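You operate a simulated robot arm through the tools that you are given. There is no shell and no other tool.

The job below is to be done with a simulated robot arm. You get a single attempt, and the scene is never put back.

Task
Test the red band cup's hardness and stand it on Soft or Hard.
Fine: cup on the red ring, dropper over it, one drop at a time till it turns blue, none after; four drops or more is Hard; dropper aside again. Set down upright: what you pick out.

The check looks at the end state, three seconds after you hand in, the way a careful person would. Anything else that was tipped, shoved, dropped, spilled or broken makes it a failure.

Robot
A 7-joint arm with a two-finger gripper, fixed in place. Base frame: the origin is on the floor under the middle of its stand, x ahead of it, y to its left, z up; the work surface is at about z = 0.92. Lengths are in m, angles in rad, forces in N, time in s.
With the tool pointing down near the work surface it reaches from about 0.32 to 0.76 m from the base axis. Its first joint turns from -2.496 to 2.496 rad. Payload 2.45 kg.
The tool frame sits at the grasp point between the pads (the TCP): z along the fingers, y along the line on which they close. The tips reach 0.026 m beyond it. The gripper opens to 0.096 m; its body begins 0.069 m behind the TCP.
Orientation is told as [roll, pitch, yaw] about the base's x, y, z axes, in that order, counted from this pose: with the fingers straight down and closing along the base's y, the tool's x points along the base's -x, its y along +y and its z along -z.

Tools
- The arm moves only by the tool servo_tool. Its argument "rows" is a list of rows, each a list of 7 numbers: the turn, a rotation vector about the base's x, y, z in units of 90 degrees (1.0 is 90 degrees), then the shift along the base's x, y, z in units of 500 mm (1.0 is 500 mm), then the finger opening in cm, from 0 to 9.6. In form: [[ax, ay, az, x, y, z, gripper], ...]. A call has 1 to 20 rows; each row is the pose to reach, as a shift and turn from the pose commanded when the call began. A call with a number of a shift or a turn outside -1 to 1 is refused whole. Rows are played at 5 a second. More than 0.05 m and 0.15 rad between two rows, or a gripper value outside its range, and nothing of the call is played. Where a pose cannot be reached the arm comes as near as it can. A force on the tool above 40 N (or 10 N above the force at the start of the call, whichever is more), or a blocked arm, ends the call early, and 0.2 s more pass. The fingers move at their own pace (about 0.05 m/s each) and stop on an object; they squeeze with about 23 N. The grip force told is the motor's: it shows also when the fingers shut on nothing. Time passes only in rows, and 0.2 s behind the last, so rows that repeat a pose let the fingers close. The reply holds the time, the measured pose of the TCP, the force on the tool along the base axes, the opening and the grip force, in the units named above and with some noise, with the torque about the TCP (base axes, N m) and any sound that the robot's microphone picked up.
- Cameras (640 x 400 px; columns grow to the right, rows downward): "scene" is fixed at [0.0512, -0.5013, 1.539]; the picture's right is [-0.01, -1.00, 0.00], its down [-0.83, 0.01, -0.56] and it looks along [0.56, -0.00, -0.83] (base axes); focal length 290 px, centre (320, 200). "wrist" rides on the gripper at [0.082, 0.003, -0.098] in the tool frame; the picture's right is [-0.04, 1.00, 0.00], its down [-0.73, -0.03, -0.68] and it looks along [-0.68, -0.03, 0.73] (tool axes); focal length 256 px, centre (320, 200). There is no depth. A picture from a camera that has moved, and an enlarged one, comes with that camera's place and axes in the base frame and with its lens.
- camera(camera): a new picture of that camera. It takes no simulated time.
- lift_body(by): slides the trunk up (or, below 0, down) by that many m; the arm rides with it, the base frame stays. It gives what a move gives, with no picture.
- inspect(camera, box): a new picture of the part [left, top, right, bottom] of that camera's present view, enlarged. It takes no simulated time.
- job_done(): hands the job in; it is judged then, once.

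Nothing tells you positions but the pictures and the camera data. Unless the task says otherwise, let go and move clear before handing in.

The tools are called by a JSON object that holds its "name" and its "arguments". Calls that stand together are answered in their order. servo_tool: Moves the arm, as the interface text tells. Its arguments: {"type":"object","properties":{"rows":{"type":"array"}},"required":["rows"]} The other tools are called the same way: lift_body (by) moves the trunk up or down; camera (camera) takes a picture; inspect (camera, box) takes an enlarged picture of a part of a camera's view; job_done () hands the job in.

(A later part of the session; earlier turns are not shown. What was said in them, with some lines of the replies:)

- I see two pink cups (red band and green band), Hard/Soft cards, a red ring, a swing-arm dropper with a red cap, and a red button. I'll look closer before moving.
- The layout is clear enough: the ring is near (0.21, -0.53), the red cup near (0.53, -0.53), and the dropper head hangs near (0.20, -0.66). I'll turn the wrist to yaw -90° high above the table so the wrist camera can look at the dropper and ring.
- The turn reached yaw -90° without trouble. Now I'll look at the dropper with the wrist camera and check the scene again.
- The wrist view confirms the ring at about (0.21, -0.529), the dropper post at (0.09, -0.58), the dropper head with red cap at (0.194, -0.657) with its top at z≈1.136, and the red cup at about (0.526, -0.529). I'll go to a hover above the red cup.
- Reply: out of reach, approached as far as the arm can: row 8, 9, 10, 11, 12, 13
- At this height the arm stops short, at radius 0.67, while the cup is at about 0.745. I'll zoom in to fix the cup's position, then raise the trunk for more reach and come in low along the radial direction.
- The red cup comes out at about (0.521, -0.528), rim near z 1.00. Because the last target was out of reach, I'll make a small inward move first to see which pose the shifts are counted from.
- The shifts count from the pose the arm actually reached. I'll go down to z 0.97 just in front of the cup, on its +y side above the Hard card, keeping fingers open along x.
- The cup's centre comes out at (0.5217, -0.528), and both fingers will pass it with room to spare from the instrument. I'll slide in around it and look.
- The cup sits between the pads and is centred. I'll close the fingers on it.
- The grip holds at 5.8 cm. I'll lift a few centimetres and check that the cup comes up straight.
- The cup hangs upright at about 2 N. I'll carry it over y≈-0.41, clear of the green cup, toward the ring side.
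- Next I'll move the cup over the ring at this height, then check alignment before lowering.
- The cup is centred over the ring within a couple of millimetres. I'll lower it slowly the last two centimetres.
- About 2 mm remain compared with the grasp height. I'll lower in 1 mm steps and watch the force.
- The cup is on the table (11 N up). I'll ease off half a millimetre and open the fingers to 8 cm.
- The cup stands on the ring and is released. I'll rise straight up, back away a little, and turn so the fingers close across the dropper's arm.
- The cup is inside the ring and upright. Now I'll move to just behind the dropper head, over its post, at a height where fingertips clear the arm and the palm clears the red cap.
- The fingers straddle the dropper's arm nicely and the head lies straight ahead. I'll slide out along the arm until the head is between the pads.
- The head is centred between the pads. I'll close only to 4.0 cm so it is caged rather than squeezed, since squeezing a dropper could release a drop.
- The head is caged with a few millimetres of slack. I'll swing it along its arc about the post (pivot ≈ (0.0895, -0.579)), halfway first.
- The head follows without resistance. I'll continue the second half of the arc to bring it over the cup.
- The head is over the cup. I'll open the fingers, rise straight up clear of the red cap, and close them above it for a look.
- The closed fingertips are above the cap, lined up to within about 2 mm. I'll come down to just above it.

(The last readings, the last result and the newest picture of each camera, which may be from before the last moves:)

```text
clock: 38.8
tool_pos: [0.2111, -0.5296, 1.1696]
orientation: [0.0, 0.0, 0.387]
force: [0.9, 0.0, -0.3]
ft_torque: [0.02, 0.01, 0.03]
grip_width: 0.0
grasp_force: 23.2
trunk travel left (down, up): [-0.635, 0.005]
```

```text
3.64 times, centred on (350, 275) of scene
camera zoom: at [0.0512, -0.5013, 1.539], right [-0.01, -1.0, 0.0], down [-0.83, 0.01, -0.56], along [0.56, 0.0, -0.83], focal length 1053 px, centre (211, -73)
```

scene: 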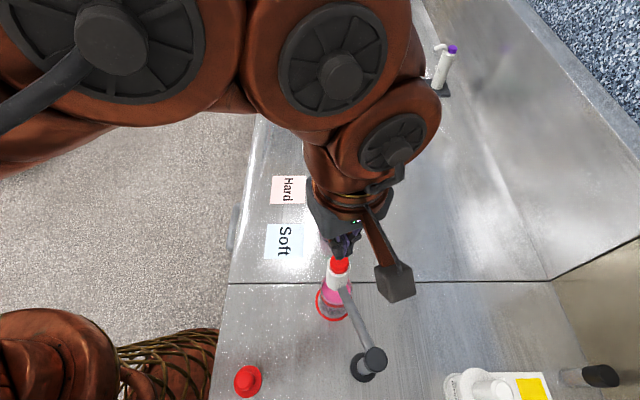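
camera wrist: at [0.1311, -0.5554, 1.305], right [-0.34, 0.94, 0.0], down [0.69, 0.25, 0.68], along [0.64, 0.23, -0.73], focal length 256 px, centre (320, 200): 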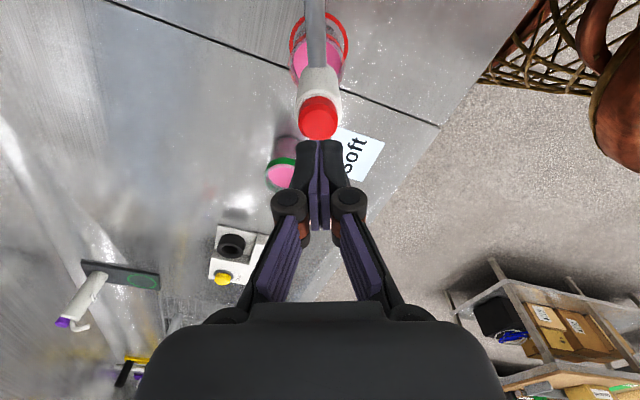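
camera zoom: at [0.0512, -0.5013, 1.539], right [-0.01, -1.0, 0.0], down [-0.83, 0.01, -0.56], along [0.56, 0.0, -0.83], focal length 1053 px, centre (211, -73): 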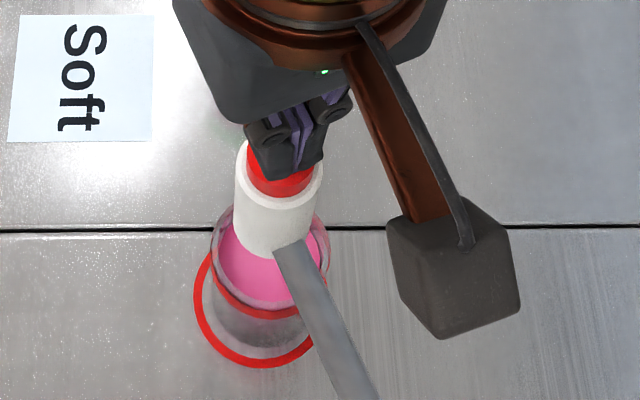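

The tips are a few millimetres above the cap. I'll lower gently to find contact.

{"name": "servo_tool", "arguments": {"rows": [[0, 0, 0, 0, 0, -0.004, 0.0], [0, 0, 0, 0, 0, -0.006, 0.0], [0, 0, 0, 0, 0, -0.008, 0.0], [0, 0, 0, 0, 0, -0.008, 0.0]]}}

```text
clock: 39.8
tool_pos: [0.2091, -0.5301, 1.1632]
orientation: [0.0, -0.002, 0.388]
force: [-0.6, 0.8, 0.4]
ft_torque: [0.01, 0.0, 0.02]
grip_width: 0.0059
grasp_force: 28.4
trunk travel left (down, up): [-0.635, 0.005]
```

{"name": "inspect", "arguments": {"camera": "wrist", "box": [240, 60, 400, 240]}}

{"name": "inspect", "arguments": {"camera": "scene", "box": [290, 220, 410, 330]}}

```text
2.22 times, centred on (320, 150) of wrist
camera zoom: at [0.1319, -0.5565, 1.262], right [-0.34, 0.94, 0.0], down [0.69, 0.25, 0.68], along [0.64, 0.23, -0.73], focal length 569 px, centre (320, 311)
```

zoom: 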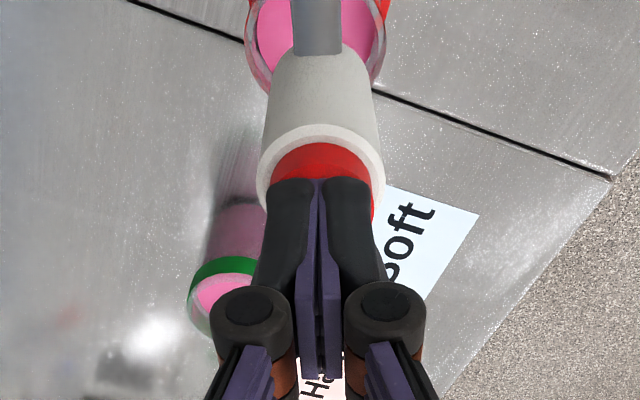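

```text
3.64 times, centred on (350, 275) of scene
camera zoom: at [0.0512, -0.5013, 1.539], right [-0.01, -1.0, 0.0], down [-0.83, 0.01, -0.56], along [0.56, 0.0, -0.83], focal length 1053 px, centre (211, -73)
```

zoom: 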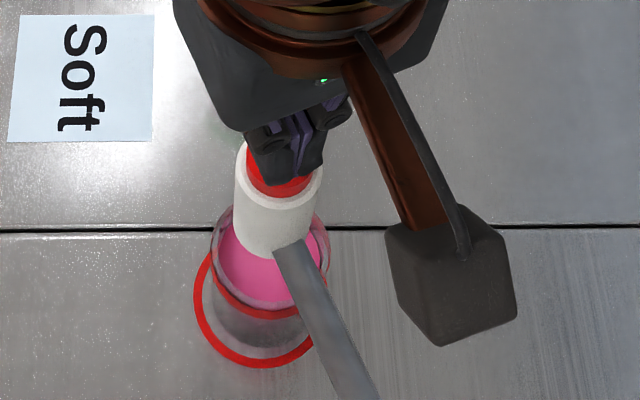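

The opening reading jumped to 6 mm although the picture shows closed fingers. I'll hold one row and read it again.

{"name": "servo_tool", "arguments": {"rows": [[0, 0, 0, 0, 0, 0, 0.0]]}}

```text
clock: 40.2
tool_pos: [0.2089, -0.5295, 1.1637]
orientation: [-0.002, 0.0, 0.391]
force: [-1.2, 0.0, 1.0]
ft_torque: [-0.02, 0.02, 0.0]
grip_width: 0.006
grasp_force: 28.7
trunk travel left (down, up): [-0.635, 0.005]
```

Force is still about 1 N, so this is first contact with the cap. I'll press on in 1 mm steps, reading after each pair.

{"name": "servo_tool", "arguments": {"rows": [[0, 0, 0, 0, 0, -0.002, 0.0], [0, 0, 0, 0, 0, -0.002, 0.0]]}}

```text
clock: 40.8
tool_pos: [0.2088, -0.5297, 1.1639]
orientation: [0.0, 0.0, 0.39]
force: [0.2, -0.3, 2.1]
ft_torque: [0.0, -0.01, 0.02]
grip_width: 0.006
grasp_force: 28.1
trunk travel left (down, up): [-0.635, 0.005]
```

{"name": "servo_tool", "arguments": {"rows": [[0, 0, 0, 0, 0, -0.002, 0.0], [0, 0, 0, 0, 0, -0.002, 0.0]]}}

{"name": "inspect", "arguments": {"camera": "scene", "box": [290, 220, 410, 330]}}

```text
clock: 41.4
tool_pos: [0.2097, -0.5296, 1.1619]
orientation: [-0.001, 0.001, 0.389]
force: [-0.1, -0.1, 2.2]
ft_torque: [0.01, 0.0, 0.01]
grip_width: 0.0059
grasp_force: 28.9
trunk travel left (down, up): [-0.635, 0.005]
heard: click
```

```text
3.64 times, centred on (350, 275) of scene
camera zoom: at [0.0512, -0.5013, 1.539], right [-0.01, -1.0, 0.0], down [-0.83, 0.01, -0.56], along [0.56, 0.0, -0.83], focal length 1053 px, centre (211, -73)
```

zoom: 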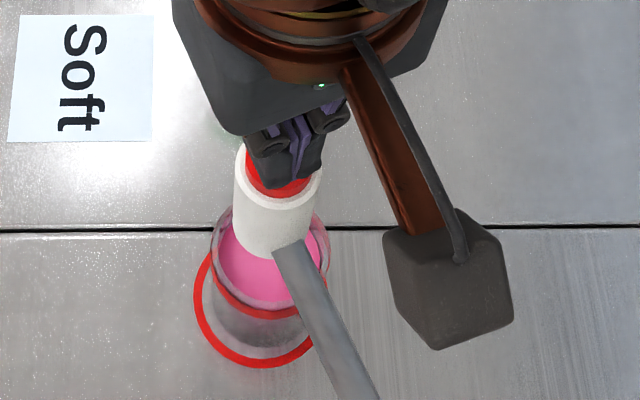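

A click at about 2 N: that should be drop one. I'll lift off to release the cap and look at the cup's colour.

{"name": "servo_tool", "arguments": {"rows": [[0, 0, 0, 0, 0, 0.008, 0.0], [0, 0, 0, 0, 0, 0.016, 0.0], [0, 0, 0, 0, 0, 0.016, 0.0]]}}

{"name": "inspect", "arguments": {"camera": "scene", "box": [290, 220, 410, 330]}}

{"name": "inspect", "arguments": {"camera": "wrist", "box": [240, 0, 400, 240]}}

```text
clock: 42.2
tool_pos: [0.2093, -0.5287, 1.1695]
orientation: [0.0, 0.001, 0.389]
force: [0.2, 0.1, 0.0]
ft_torque: [0.04, -0.03, -0.02]
grip_width: 0.0
grasp_force: 28.5
trunk travel left (down, up): [-0.635, 0.005]
```

```text
3.64 times, centred on (350, 275) of scene
camera zoom: at [0.0512, -0.5013, 1.539], right [-0.01, -1.0, 0.0], down [-0.83, 0.01, -0.56], along [0.56, 0.0, -0.83], focal length 1053 px, centre (211, -73)
```

zoom: 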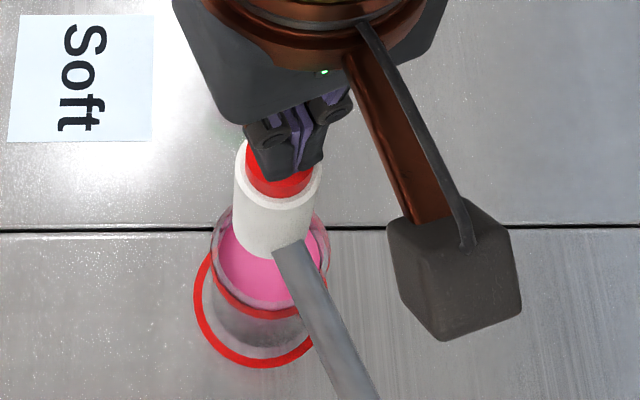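

```text
1.67 times, centred on (320, 120) of wrist
camera zoom: at [0.1317, -0.5562, 1.2676], right [-0.34, 0.94, 0.0], down [0.69, 0.25, 0.68], along [0.64, 0.23, -0.73], focal length 427 px, centre (320, 333)
```

zoom: 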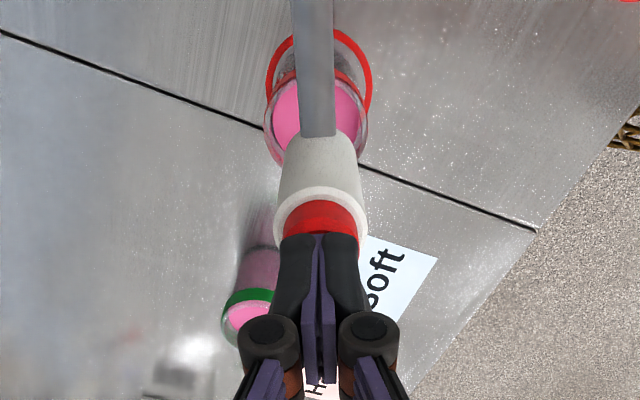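

The liquid is still pink. I'll wait a second and look once more before the next drop.

{"name": "servo_tool", "arguments": {"rows": [[0, 0, 0, 0, 0, 0, 0.0], [0, 0, 0, 0, 0, 0, 0.0], [0, 0, 0, 0, 0, 0, 0.0], [0, 0, 0, 0, 0, 0, 0.0]]}}

{"name": "inspect", "arguments": {"camera": "wrist", "box": [280, 0, 360, 70]}}

{"name": "inspect", "arguments": {"camera": "scene", "box": [310, 190, 370, 330]}}

```text
clock: 43.2
tool_pos: [0.209, -0.5297, 1.1699]
orientation: [0.0, -0.001, 0.39]
force: [-0.4, 0.3, 0.7]
ft_torque: [0.0, -0.02, 0.0]
grip_width: 0.0002
grasp_force: 27.9
trunk travel left (down, up): [-0.635, 0.005]
```

```text
5.71 times, centred on (320, 35) of wrist
camera zoom: at [0.1316, -0.5562, 1.2677], right [-0.34, 0.94, 0.0], down [0.69, 0.25, 0.68], along [0.64, 0.23, -0.73], focal length 1463 px, centre (320, 1143)
```

zoom: 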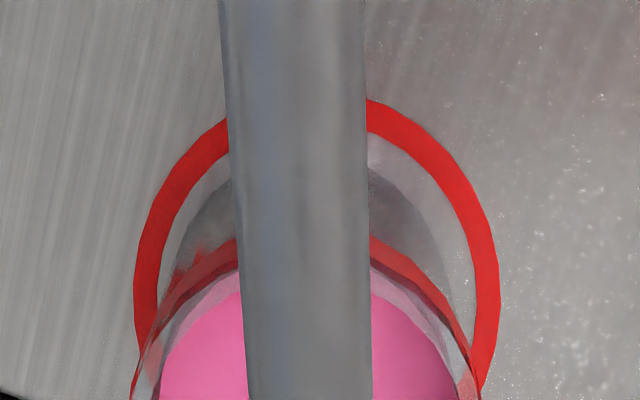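

```text
2.86 times, centred on (340, 260) of scene
camera zoom: at [0.0512, -0.5013, 1.539], right [-0.01, -1.0, 0.0], down [-0.83, 0.01, -0.56], along [0.56, 0.0, -0.83], focal length 828 px, centre (263, 29)
```

zoom: 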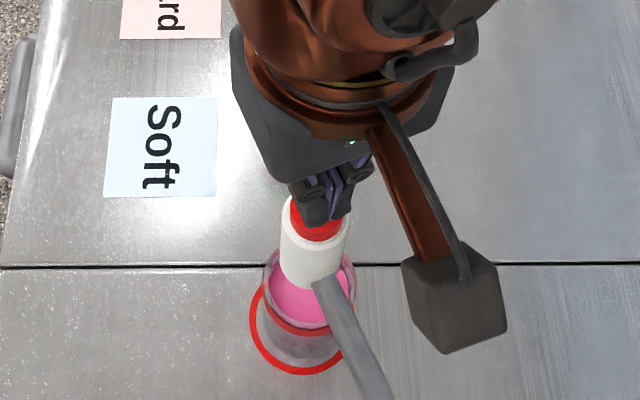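

Still pink, with the count at one. Now the second press, to the same depth.

{"name": "servo_tool", "arguments": {"rows": [[0, 0, 0, 0, 0, -0.008, 0.0], [0, 0, 0, 0, 0, -0.012, 0.0], [0, 0, 0, 0, 0, -0.016, 0.0], [0, 0, 0, 0, 0, -0.016, 0.0]]}}

{"name": "inspect", "arguments": {"camera": "scene", "box": [310, 190, 370, 330]}}

```text
clock: 44.2
tool_pos: [0.2094, -0.5286, 1.1633]
orientation: [0.0, 0.0, 0.389]
force: [0.1, 0.7, 1.5]
ft_torque: [0.03, -0.03, 0.04]
grip_width: 0.0061
grasp_force: 28.2
trunk travel left (down, up): [-0.635, 0.005]
```

```text
2.86 times, centred on (340, 260) of scene
camera zoom: at [0.0512, -0.5013, 1.539], right [-0.01, -1.0, 0.0], down [-0.83, 0.01, -0.56], along [0.56, 0.0, -0.83], focal length 828 px, centre (263, 29)
```

zoom: 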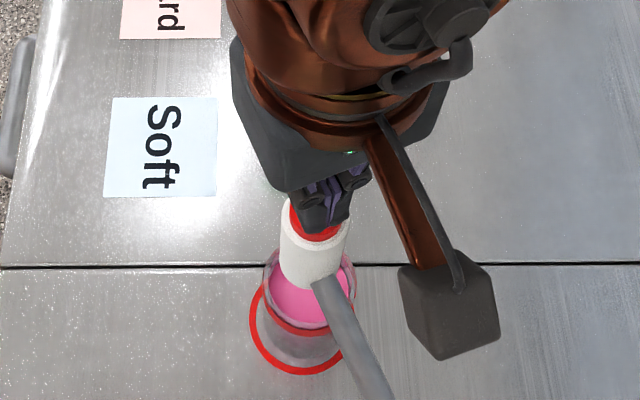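

No click yet, so I'll go down another millimetre.

{"name": "servo_tool", "arguments": {"rows": [[0, 0, 0, 0, 0, -0.002, 0.0], [0, 0, 0, 0, 0, -0.002, 0.0]]}}

```text
clock: 44.8
tool_pos: [0.2093, -0.5289, 1.1611]
orientation: [-0.002, 0.0, 0.388]
force: [0.8, 0.7, 2.9]
ft_torque: [-0.01, 0.0, -0.01]
grip_width: 0.0061
grasp_force: 29.2
trunk travel left (down, up): [-0.635, 0.005]
heard: click
```

A second click: drop two. I'll lift off, wait a moment and check the colour.

{"name": "servo_tool", "arguments": {"rows": [[0, 0, 0, 0, 0, 0.008, 0.0], [0, 0, 0, 0, 0, 0.018, 0.0], [0, 0, 0, 0, 0, 0.018, 0.0], [0, 0, 0, 0, 0, 0.018, 0.0], [0, 0, 0, 0, 0, 0.018, 0.0], [0, 0, 0, 0, 0, 0.018, 0.0]]}}

{"name": "inspect", "arguments": {"camera": "wrist", "box": [240, 0, 400, 240]}}

{"name": "inspect", "arguments": {"camera": "scene", "box": [310, 190, 370, 330]}}

```text
clock: 46.2
tool_pos: [0.2084, -0.5297, 1.1707]
orientation: [0.0, 0.001, 0.388]
force: [-0.2, 0.2, -0.2]
ft_torque: [-0.07, 0.02, 0.01]
grip_width: 0.0
grasp_force: 28.5
trunk travel left (down, up): [-0.635, 0.005]
```

```text
1.67 times, centred on (320, 120) of wrist
camera zoom: at [0.1312, -0.5563, 1.2682], right [-0.34, 0.94, 0.0], down [0.69, 0.25, 0.68], along [0.64, 0.23, -0.73], focal length 427 px, centre (320, 333)
```

zoom: 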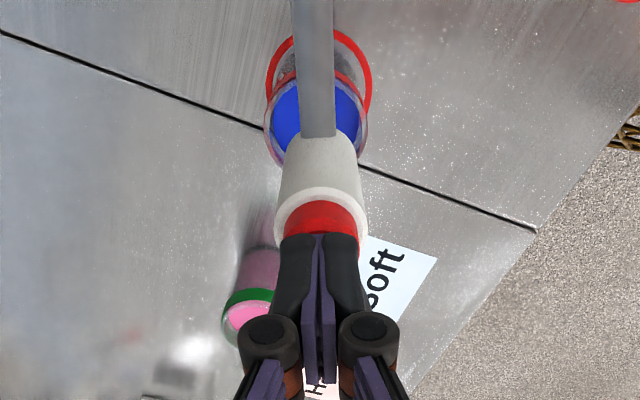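

```text
2.86 times, centred on (340, 260) of scene
camera zoom: at [0.0512, -0.5013, 1.539], right [-0.01, -1.0, 0.0], down [-0.83, 0.01, -0.56], along [0.56, 0.0, -0.83], focal length 828 px, centre (263, 29)
```

zoom: 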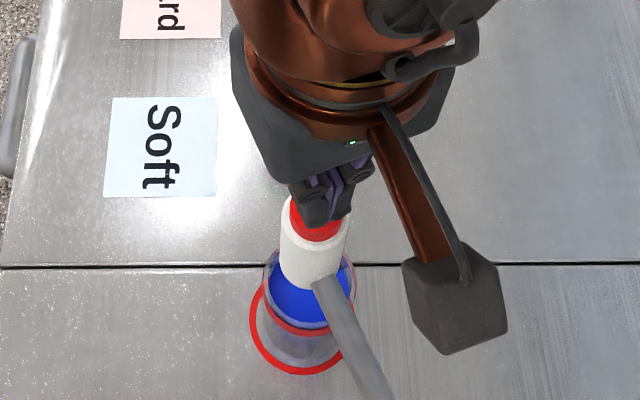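

The cup turned blue after two drops, so the result is Soft. I'll rise straight up off the cap with no further press, then open the fingers and come down around the head to swing it back.

{"name": "servo_tool", "arguments": {"rows": [[0, 0, 0, 0, 0, 0.02, 0.0], [0, 0, 0, 0, 0, 0.05, 0.0], [0, 0, 0, 0, 0, 0.08, 0.0], [0, 0, 0, 0, 0, 0.08, 2.0], [0, 0, 0, 0, 0, 0.08, 4.0], [0, 0, 0, 0, 0, 0.08, 6.0], [0, 0, 0, 0, 0, 0.08, 7.0], [0, 0, 0, 0, 0, 0.08, 7.0], [0, 0, 0, 0, 0, 0.08, 7.0]]}}

{"name": "camera", "arguments": {"camera": "wrist"}}

{"name": "camera", "arguments": {"camera": "scene"}}

```text
clock: 48.2
tool_pos: [0.2104, -0.5283, 1.2105]
orientation: [0.001, 0.0, 0.389]
force: [0.9, 0.0, -0.4]
ft_torque: [0.0, 0.01, -0.03]
grip_width: 0.0701
grasp_force: 0.0
trunk travel left (down, up): [-0.635, 0.005]
```

```text
taken
camera wrist: at [0.1323, -0.5554, 1.3085], right [-0.34, 0.94, 0.0], down [0.69, 0.25, 0.68], along [0.64, 0.23, -0.73], focal length 256 px, centre (320, 200)
```

wrist: 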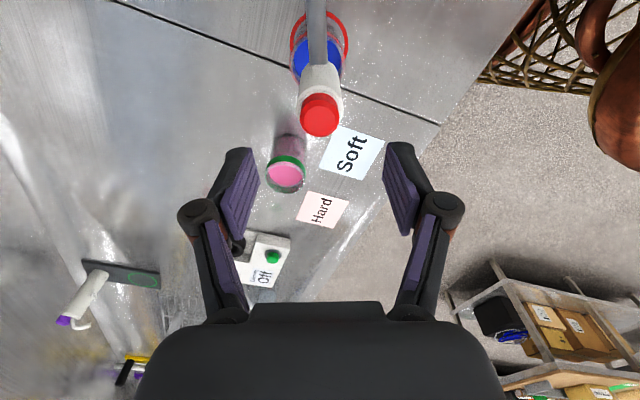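

```text
taken
```

scene: 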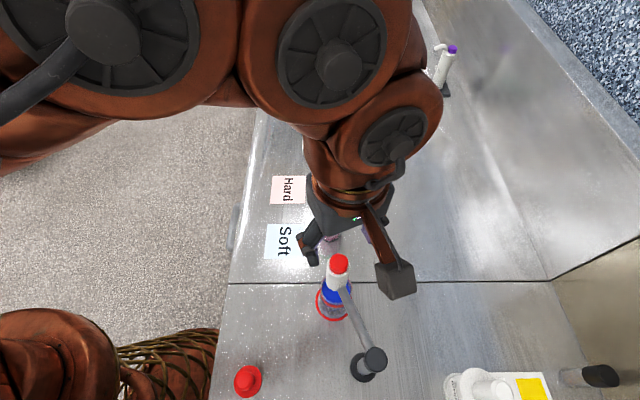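

The head still stands over the cup. I'll lower the open fingers around it and cage it again at 4 cm.

{"name": "servo_tool", "arguments": {"rows": [[0, 0, 0, 0, 0, -0.04, 7.0], [0, 0, 0, 0, 0, -0.08, 7.0], [0, 0, 0, 0, 0, -0.12, 7.0], [0, 0, 0, 0, 0, -0.16, 7.0], [0, 0, 0, 0, 0, -0.19, 7.0], [0, 0, 0, 0, 0, -0.208, 7.0], [0, 0, 0, 0, 0, -0.208, 5.5], [0, 0, 0, 0, 0, -0.208, 4.5], [0, 0, 0, 0, 0, -0.208, 4.0], [0, 0, 0, 0, 0, -0.208, 4.0]]}}

{"name": "camera", "arguments": {"camera": "wrist"}}

```text
clock: 50.4
tool_pos: [0.2089, -0.5279, 1.1078]
orientation: [0.0, 0.001, 0.388]
force: [0.3, -0.6, -0.2]
ft_torque: [0.02, 0.0, 0.02]
grip_width: 0.04
grasp_force: 0.1
trunk travel left (down, up): [-0.635, 0.005]
```

```text
taken
camera wrist: at [0.1321, -0.5558, 1.2044], right [-0.34, 0.94, 0.0], down [0.69, 0.25, 0.68], along [0.64, 0.23, -0.73], focal length 256 px, centre (320, 200)
```

wrist: 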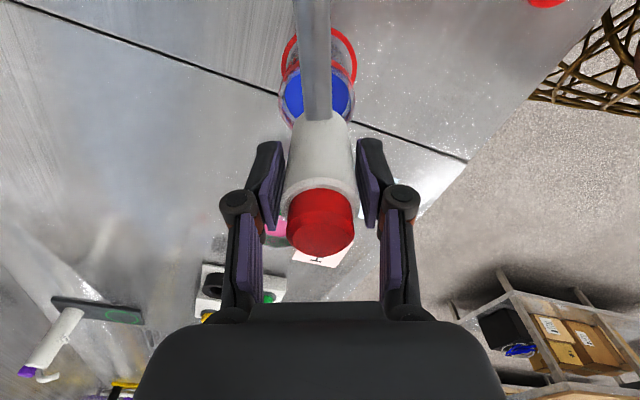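

The head is caged. I'll swing it back along the same arc to where it was at the start.

{"name": "servo_tool", "arguments": {"rows": [[0, 0, -0.0672, 0.0093, -0.0262, 0, 4.0], [0, 0, -0.1344, 0.0158, -0.0532, 0, 4.0], [0, 0, -0.2016, 0.0194, -0.0808, 0, 4.0], [0, 0, -0.2688, 0.0201, -0.1086, 0, 4.0], [0, 0, -0.336, 0.0179, -0.1363, 0, 4.0], [0, 0, -0.4032, 0.0127, -0.1636, 0, 4.0], [0, 0, -0.4704, 0.0047, -0.1902, 0, 4.0], [0, 0, -0.5376, -0.006, -0.2159, 0, 4.0], [0, 0, -0.6048, -0.0194, -0.2402, 0, 4.0], [0, 0, -0.672, -0.0353, -0.263, 0, 4.0], [0, 0, -0.672, -0.0353, -0.263, 0, 4.0]]}}

{"name": "camera", "arguments": {"camera": "wrist"}}

{"name": "camera", "arguments": {"camera": "scene"}}

```text
clock: 52.8
tool_pos: [0.1931, -0.6604, 1.1051]
orientation: [0.001, -0.001, -0.669]
force: [1.3, -0.5, -1.2]
ft_torque: [-0.03, -0.05, -0.02]
grip_width: 0.0407
grasp_force: 0.6
trunk travel left (down, up): [-0.635, 0.005]
```

```text
taken
camera wrist: at [0.1291, -0.6058, 1.203], right [0.65, 0.76, 0.0], down [0.56, -0.48, 0.68], along [0.52, -0.44, -0.73], focal length 256 px, centre (320, 200)
```

wrist: 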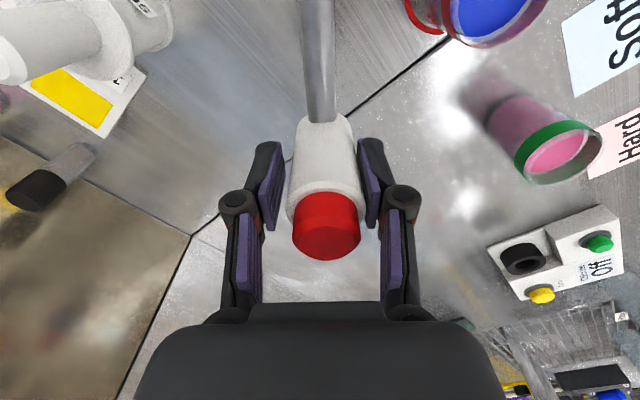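

```text
taken
```

scene: 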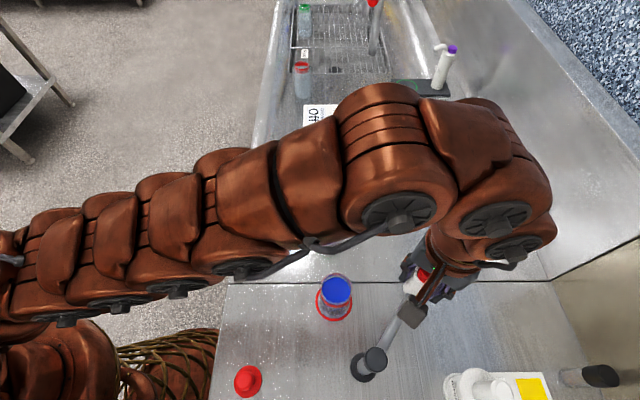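

The dropper is back aside. I'll open the fingers and retreat along the arm toward the post, then up.

{"name": "servo_tool", "arguments": {"rows": [[0, 0, 0, 0, 0, 0, 5.5], [0, 0, 0, 0, 0, 0, 7.0], [0, 0, 0, 0, 0, 0, 8.4], [0, 0, 0, 0, 0, 0, 8.4], [0, 0, 0, -0.02, 0.016, 0, 8.4], [0, 0, 0, -0.05, 0.04, 0, 8.4], [0, 0, 0, -0.08, 0.063, 0, 8.4], [0, 0, 0, -0.11, 0.087, 0, 8.4], [0, 0, 0, -0.141, 0.112, 0, 8.4], [0, 0, 0, -0.141, 0.112, 0.04, 8.4], [0, 0, 0, -0.141, 0.112, 0.08, 8.4], [0, 0, 0, -0.141, 0.112, 0.12, 8.4], [0, 0, 0, -0.141, 0.112, 0.12, 8.4]]}}

{"name": "camera", "arguments": {"camera": "wrist"}}

{"name": "camera", "arguments": {"camera": "scene"}}

```text
clock: 55.6
tool_pos: [0.1194, -0.6048, 1.1662]
orientation: [0.0, -0.001, -0.668]
force: [0.3, 0.3, 0.0]
ft_torque: [0.01, -0.01, -0.01]
grip_width: 0.0841
grasp_force: 0.1
trunk travel left (down, up): [-0.635, 0.005]
```

```text
taken
camera wrist: at [0.0568, -0.5509, 1.2643], right [0.65, 0.76, 0.0], down [0.56, -0.48, 0.68], along [0.52, -0.44, -0.73], focal length 256 px, centre (320, 200)
```

wrist: 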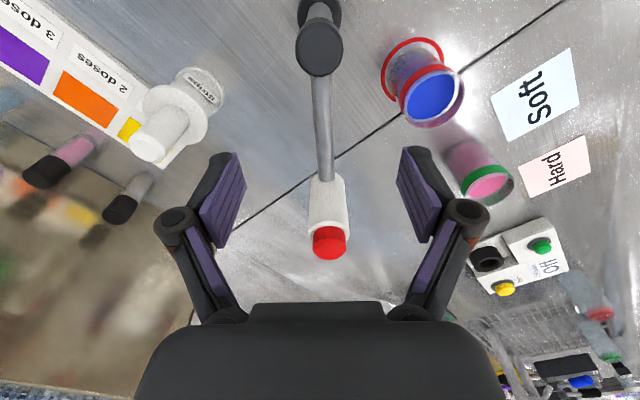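

```text
taken
```

scene: 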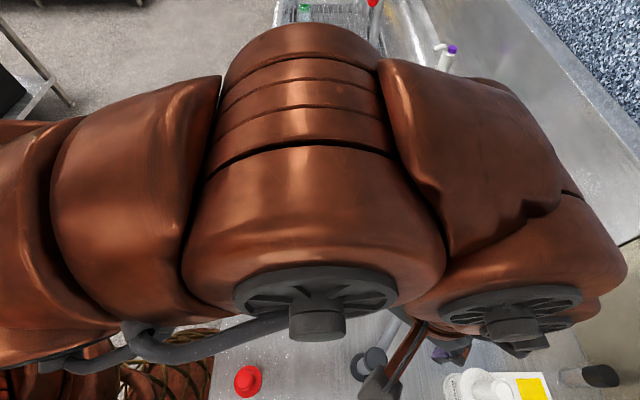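

Everything is clear. I'll go back over to y≈-0.43 with yaw -90°, as on the way in, to fetch the blue cup.

{"name": "servo_tool", "arguments": {"rows": [[0, 0, 0, 0.015, 0.04, 0, 8.4], [0, 0, -0.0718, 0.035, 0.08, 0, 8.4], [0, 0, -0.1435, 0.06, 0.125, 0, 8.4], [0, 0, -0.2153, 0.085, 0.17, 0, 8.4], [0, 0, -0.287, 0.11, 0.215, 0, 8.4], [0, 0, -0.3588, 0.135, 0.26, 0, 8.4], [0, 0, -0.4305, 0.158, 0.305, 0, 8.4], [0, 0, -0.5023, 0.175, 0.335, 0, 8.4], [0, 0, -0.574, 0.182, 0.348, 0, 8.4], [0, 0, -0.574, 0.182, 0.348, 0, 8.4]]}}

{"name": "camera", "arguments": {"camera": "wrist"}}

{"name": "inspect", "arguments": {"camera": "scene", "box": [220, 200, 460, 400]}}

```text
clock: 57.8
tool_pos: [0.2115, -0.4312, 1.1661]
orientation: [-0.001, 0.001, -1.572]
force: [-0.1, 0.4, 0.2]
ft_torque: [0.03, 0.0, 0.03]
grip_width: 0.084
grasp_force: 0.0
trunk travel left (down, up): [-0.635, 0.005]
```

```text
taken
camera wrist: at [0.2137, -0.348, 1.2643], right [1.0, -0.04, 0.0], down [-0.03, -0.73, 0.68], along [-0.03, -0.68, -0.73], focal length 256 px, centre (320, 200)
```

wrist: 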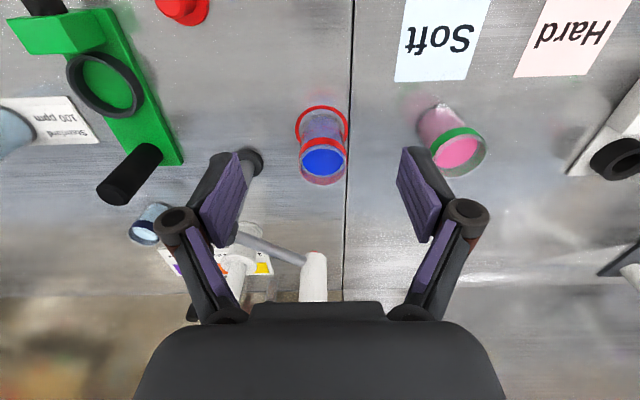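

```text
2.00 times, centred on (340, 300) of scene
camera zoom: at [0.0512, -0.5013, 1.539], right [-0.01, -1.0, 0.0], down [-0.83, 0.01, -0.56], along [0.56, 0.0, -0.83], focal length 579 px, centre (280, 0)
```

zoom: 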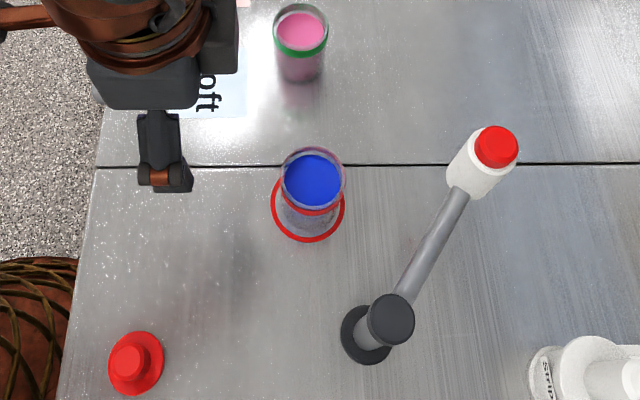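

The cup stands upright and blue in the ring, and the dropper is aside. I'll go above the cup and straight down with the fingers open at 8.4 cm.

{"name": "servo_tool", "arguments": {"rows": [[0, 0, 0, 0, -0.05, 0, 8.4], [0, 0, 0, 0, -0.1, 0, 8.4], [0, 0, 0, 0, -0.15, 0, 8.4], [0, 0, 0, 0, -0.199, 0, 8.4], [0, 0, 0, 0, -0.199, -0.05, 8.4], [0, 0, 0, 0, -0.199, -0.1, 8.4], [0, 0, 0, 0, -0.199, -0.15, 8.4], [0, 0, 0, 0, -0.199, -0.2, 8.4], [0, 0, 0, 0, -0.199, -0.24, 8.4], [0, 0, 0, 0, -0.199, -0.24, 8.4]]}}

{"name": "camera", "arguments": {"camera": "wrist"}}

```text
clock: 60.0
tool_pos: [0.2127, -0.5303, 1.0462]
orientation: [0.0, 0.002, -1.57]
force: [-0.5, -0.2, 0.8]
ft_torque: [0.0, 0.0, 0.02]
grip_width: 0.0838
grasp_force: 0.0
trunk travel left (down, up): [-0.635, 0.005]
```

```text
taken
camera wrist: at [0.2139, -0.4474, 1.1444], right [1.0, -0.04, 0.0], down [-0.03, -0.73, 0.68], along [-0.03, -0.68, -0.73], focal length 256 px, centre (320, 200)
```

wrist: 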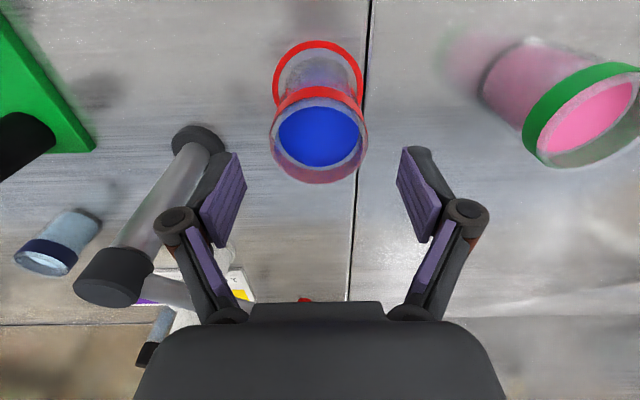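

Aligned. I'll go down the last 8 cm and close on the cup.

{"name": "servo_tool", "arguments": {"rows": [[0, 0, 0, 0, 0, -0.04, 8.4], [0, 0, 0, 0, 0, -0.08, 8.4], [0, 0, 0, 0, 0, -0.12, 8.4], [0, 0, 0, 0, 0, -0.145, 8.4], [0, 0, 0, 0, 0, -0.157, 8.4], [0, 0, 0, 0, 0, -0.157, 8.4], [0, 0, 0, 0, 0, -0.157, 7.0], [0, 0, 0, 0, 0, -0.157, 6.0], [0, 0, 0, 0, 0, -0.157, 5.0], [0, 0, 0, 0, 0, -0.157, 4.0], [0, 0, 0, 0, 0, -0.157, 4.0], [0, 0, 0, 0, 0, -0.157, 4.0]]}}

{"name": "camera", "arguments": {"camera": "wrist"}}

```text
clock: 62.6
tool_pos: [0.2129, -0.5299, 0.9681]
orientation: [0.0, 0.001, -1.569]
force: [-0.5, -0.8, 3.6]
ft_torque: [-0.02, -0.06, -0.01]
grip_width: 0.0574
grasp_force: 22.9
trunk travel left (down, up): [-0.635, 0.005]
```

```text
taken
camera wrist: at [0.2151, -0.4473, 1.0661], right [1.0, -0.04, 0.0], down [-0.03, -0.73, 0.68], along [-0.03, -0.68, -0.73], focal length 256 px, centre (320, 200)
```

wrist: 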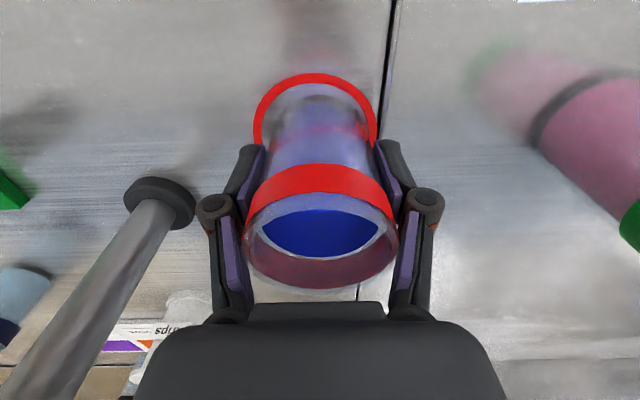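

The grip is firm. I'll lift, carry the cup toward +y away from the dropper, then along x to above the Soft card at about (0.351, -0.417).

{"name": "servo_tool", "arguments": {"rows": [[0, 0, 0, 0, 0, 0.01, 4.0], [0, 0, 0, 0, 0, 0.035, 4.0], [0, 0, 0, 0, 0, 0.07, 4.0], [0, 0, 0, 0, 0, 0.11, 4.0], [0, 0, 0, 0, 0.015, 0.14, 4.0], [0, 0, 0, 0, 0.05, 0.15, 4.0], [0, 0, 0, 0, 0.09, 0.15, 4.0], [0, 0, 0, 0, 0.13, 0.15, 4.0], [0, 0, 0, 0.005, 0.17, 0.15, 4.0], [0, 0, 0, 0.02, 0.205, 0.15, 4.0], [0, 0, 0, 0.05, 0.222, 0.15, 4.0], [0, 0, 0, 0.09, 0.227, 0.15, 4.0], [0, 0, 0, 0.13, 0.227, 0.15, 4.0], [0, 0, 0, 0.17, 0.227, 0.15, 4.0], [0, 0, 0, 0.21, 0.227, 0.15, 4.0], [0, 0, 0, 0.245, 0.227, 0.15, 4.0], [0, 0, 0, 0.27, 0.227, 0.15, 4.0], [0, 0, 0, 0.279, 0.227, 0.15, 4.0], [0, 0, 0, 0.279, 0.227, 0.15, 4.0]]}}

{"name": "camera", "arguments": {"camera": "wrist"}}

{"name": "camera", "arguments": {"camera": "scene"}}

```text
clock: 66.6
tool_pos: [0.3521, -0.418, 1.0435]
orientation: [-0.001, -0.001, -1.57]
force: [0.5, 0.3, -1.3]
ft_torque: [-0.01, -0.02, 0.02]
grip_width: 0.0577
grasp_force: 23.2
trunk travel left (down, up): [-0.635, 0.005]
```

```text
taken
camera wrist: at [0.3543, -0.335, 1.1403], right [1.0, -0.04, 0.0], down [-0.03, -0.73, 0.68], along [-0.03, -0.68, -0.73], focal length 256 px, centre (320, 200)
```

wrist: 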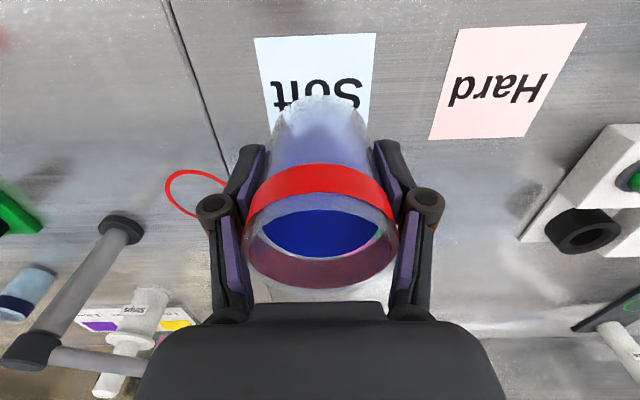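

```text
taken
```

scene: 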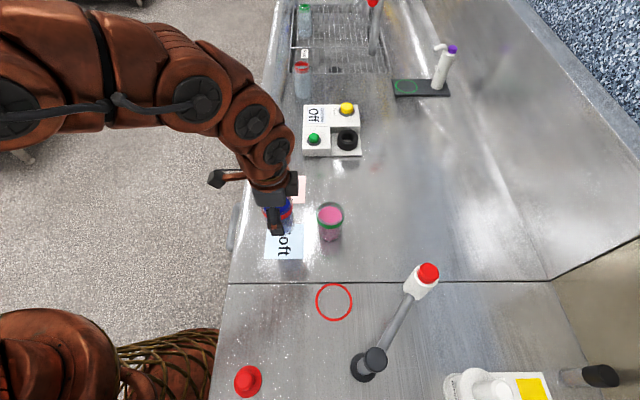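

The cup is above the Soft card, which spans x 0.303–0.393 with its centre near (0.348, -0.419). I'll lower it slowly to just above contact.

{"name": "servo_tool", "arguments": {"rows": [[0, 0, 0, -0.002, 0, -0.02, 4.0], [0, 0, 0, -0.004, -0.001, -0.05, 4.0], [0, 0, 0, -0.005, -0.002, -0.08, 4.0], [0, 0, 0, -0.005, -0.002, -0.11, 4.0], [0, 0, 0, -0.005, -0.002, -0.13, 4.0], [0, 0, 0, -0.005, -0.002, -0.142, 4.0], [0, 0, 0, -0.005, -0.002, -0.142, 4.0]]}}

{"name": "camera", "arguments": {"camera": "wrist"}}

```text
clock: 68.2
tool_pos: [0.35, -0.4195, 0.9702]
orientation: [0.002, -0.001, -1.571]
force: [0.3, 0.2, -1.4]
ft_torque: [-0.02, -0.01, 0.03]
grip_width: 0.0575
grasp_force: 22.9
trunk travel left (down, up): [-0.635, 0.005]
```

```text
taken
camera wrist: at [0.3514, -0.3358, 1.0693], right [1.0, -0.04, 0.0], down [-0.03, -0.73, 0.68], along [-0.03, -0.68, -0.73], focal length 256 px, centre (320, 200)
```

wrist: 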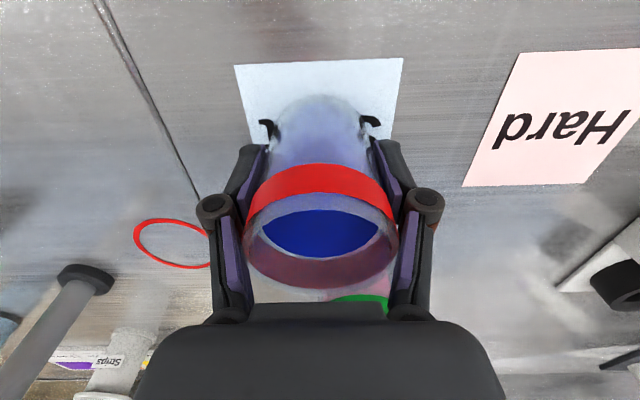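

Centred on the Soft card, a few millimetres up. I'll lower in 1 mm steps until the table takes the weight.

{"name": "servo_tool", "arguments": {"rows": [[0, 0, 0, 0, 0, -0.002, 4.0], [0, 0, 0, 0, 0, -0.004, 4.0], [0, 0, 0, 0, 0, -0.005, 4.0], [0, 0, 0, 0, 0, -0.005, 4.0]]}}

```text
clock: 69.2
tool_pos: [0.349, -0.418, 0.9693]
orientation: [-0.001, -0.001, -1.569]
force: [0.5, 0.3, -1.8]
ft_torque: [-0.01, 0.0, -0.01]
grip_width: 0.0575
grasp_force: 23.0
trunk travel left (down, up): [-0.635, 0.005]
```

{"name": "servo_tool", "arguments": {"rows": [[0, 0, 0, 0, 0, -0.001, 4.0], [0, 0, 0, 0, 0, -0.002, 4.0], [0, 0, 0, 0, 0, -0.002, 4.0]]}}

```text
clock: 70.0
tool_pos: [0.3497, -0.418, 0.9673]
orientation: [-0.001, 0.001, -1.569]
force: [-0.8, -0.1, 5.7]
ft_torque: [-0.02, 0.04, -0.03]
grip_width: 0.0574
grasp_force: 23.3
trunk travel left (down, up): [-0.635, 0.005]
```

The cup touches down (about 6 N up). I'll open the fingers gently and look.

{"name": "servo_tool", "arguments": {"rows": [[0, 0, 0, 0, 0, 0, 5.6], [0, 0, 0, 0, 0, 0, 6.2], [0, 0, 0, 0, 0, 0, 7.0], [0, 0, 0, 0, 0, 0, 8.0], [0, 0, 0, 0, 0, 0, 8.4], [0, 0, 0, 0, 0, 0, 8.4]]}}

{"name": "camera", "arguments": {"camera": "wrist"}}

```text
clock: 71.4
tool_pos: [0.3494, -0.4173, 0.9697]
orientation: [0.001, 0.001, -1.569]
force: [-0.7, -0.6, -0.1]
ft_torque: [-0.02, 0.0, 0.01]
grip_width: 0.084
grasp_force: 0.2
trunk travel left (down, up): [-0.635, 0.005]
```

```text
taken
camera wrist: at [0.3517, -0.3347, 1.0656], right [1.0, -0.04, 0.0], down [-0.03, -0.73, 0.68], along [-0.03, -0.68, -0.73], focal length 256 px, centre (320, 200)
```

wrist: 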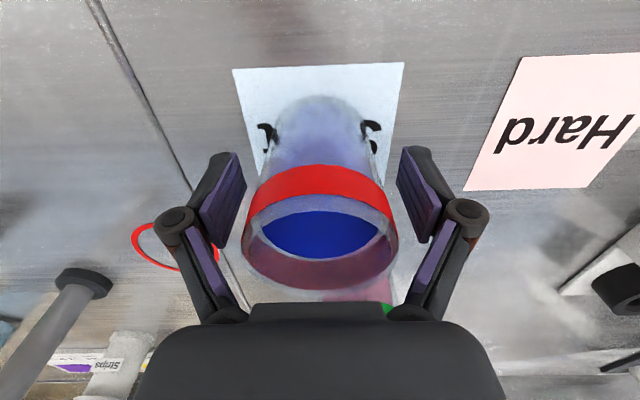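

The cup stands free on the Soft card. I'll rise straight up and back off toward the robot.

{"name": "servo_tool", "arguments": {"rows": [[0, 0, 0, 0, 0, 0.02, 8.4], [0, 0, 0, 0, 0, 0.05, 8.4], [0, 0, 0, 0, 0, 0.1, 8.4], [0, 0, 0, 0, 0, 0.16, 8.4], [0, 0, 0, 0, 0, 0.22, 8.4], [0, 0, 0, 0, 0, 0.3, 8.4], [0, 0, 0, 0, 0.02, 0.38, 8.4], [0, 0, 0, 0, 0.08, 0.44, 8.4], [0, 0, 0, 0, 0.14, 0.48, 8.4], [0, 0, 0, 0, 0.18, 0.5, 8.4], [0, 0, 0, 0, 0.18, 0.5, 8.4]]}}

{"name": "camera", "arguments": {"camera": "scene"}}

{"name": "camera", "arguments": {"camera": "wrist"}}

```text
clock: 73.8
tool_pos: [0.3479, -0.327, 1.2191]
orientation: [0.0, 0.001, -1.57]
force: [-0.3, -0.7, -0.1]
ft_torque: [-0.01, -0.01, -0.01]
grip_width: 0.0842
grasp_force: 0.1
trunk travel left (down, up): [-0.635, 0.005]
```

```text
taken
```

scene: 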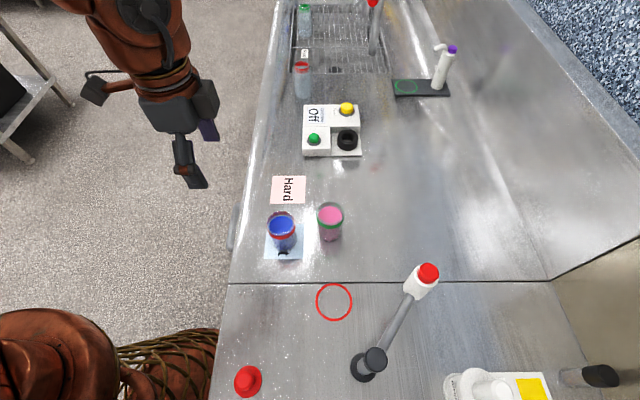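

```text
taken
camera wrist: at [0.3501, -0.2451, 1.3166], right [1.0, -0.04, 0.0], down [-0.03, -0.73, 0.68], along [-0.03, -0.68, -0.73], focal length 256 px, centre (320, 200)
```

wrist: 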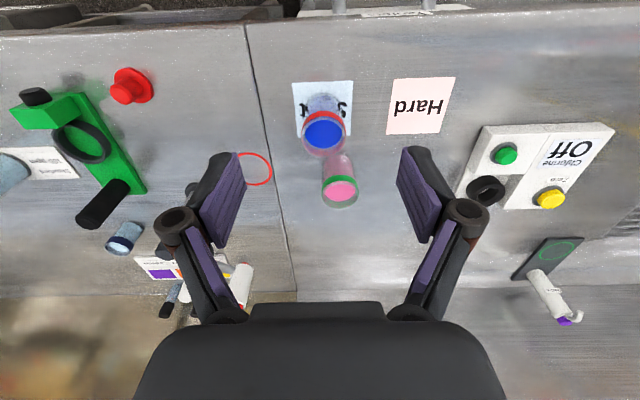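

The red-band cup, now blue, stands on the Soft card. The green cup is untouched and the dropper is back aside. I'll take one close look before handing in.

{"name": "inspect", "arguments": {"camera": "scene", "box": [240, 160, 460, 400]}}

```text
1.67 times, centred on (350, 280) of scene
camera zoom: at [0.0512, -0.5013, 1.539], right [-0.01, -1.0, 0.0], down [-0.83, 0.01, -0.56], along [0.56, 0.0, -0.83], focal length 483 px, centre (270, 67)
```

zoom: 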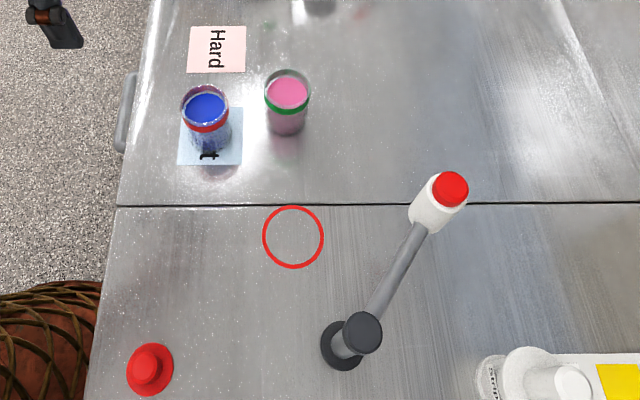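

The close view shows the cup upright in the middle of the Soft card, the ring empty and clean, the dropper in its starting place and the arm clear. I'm handing in.

{"name": "job_done", "arguments": {}}

```text
The job is handed in.
```

The red-band cup tested **Soft**: it turned blue after two drops, below the four that would make it Hard. I gave it no more drops after that.

- **Cup:** it stands upright in the middle of the Soft card, and the fingers are clear of it.
- **Dropper:** it is swung back to about where it started. I pressed its red cap twice and heard one click each time, which I counted as one drop each.
- **Everything else:** in the final pictures the green-band cup and the other things on the bench looked undisturbed, and the ring was empty and clean.

The job is handed in; the reply did not say whether it passed.
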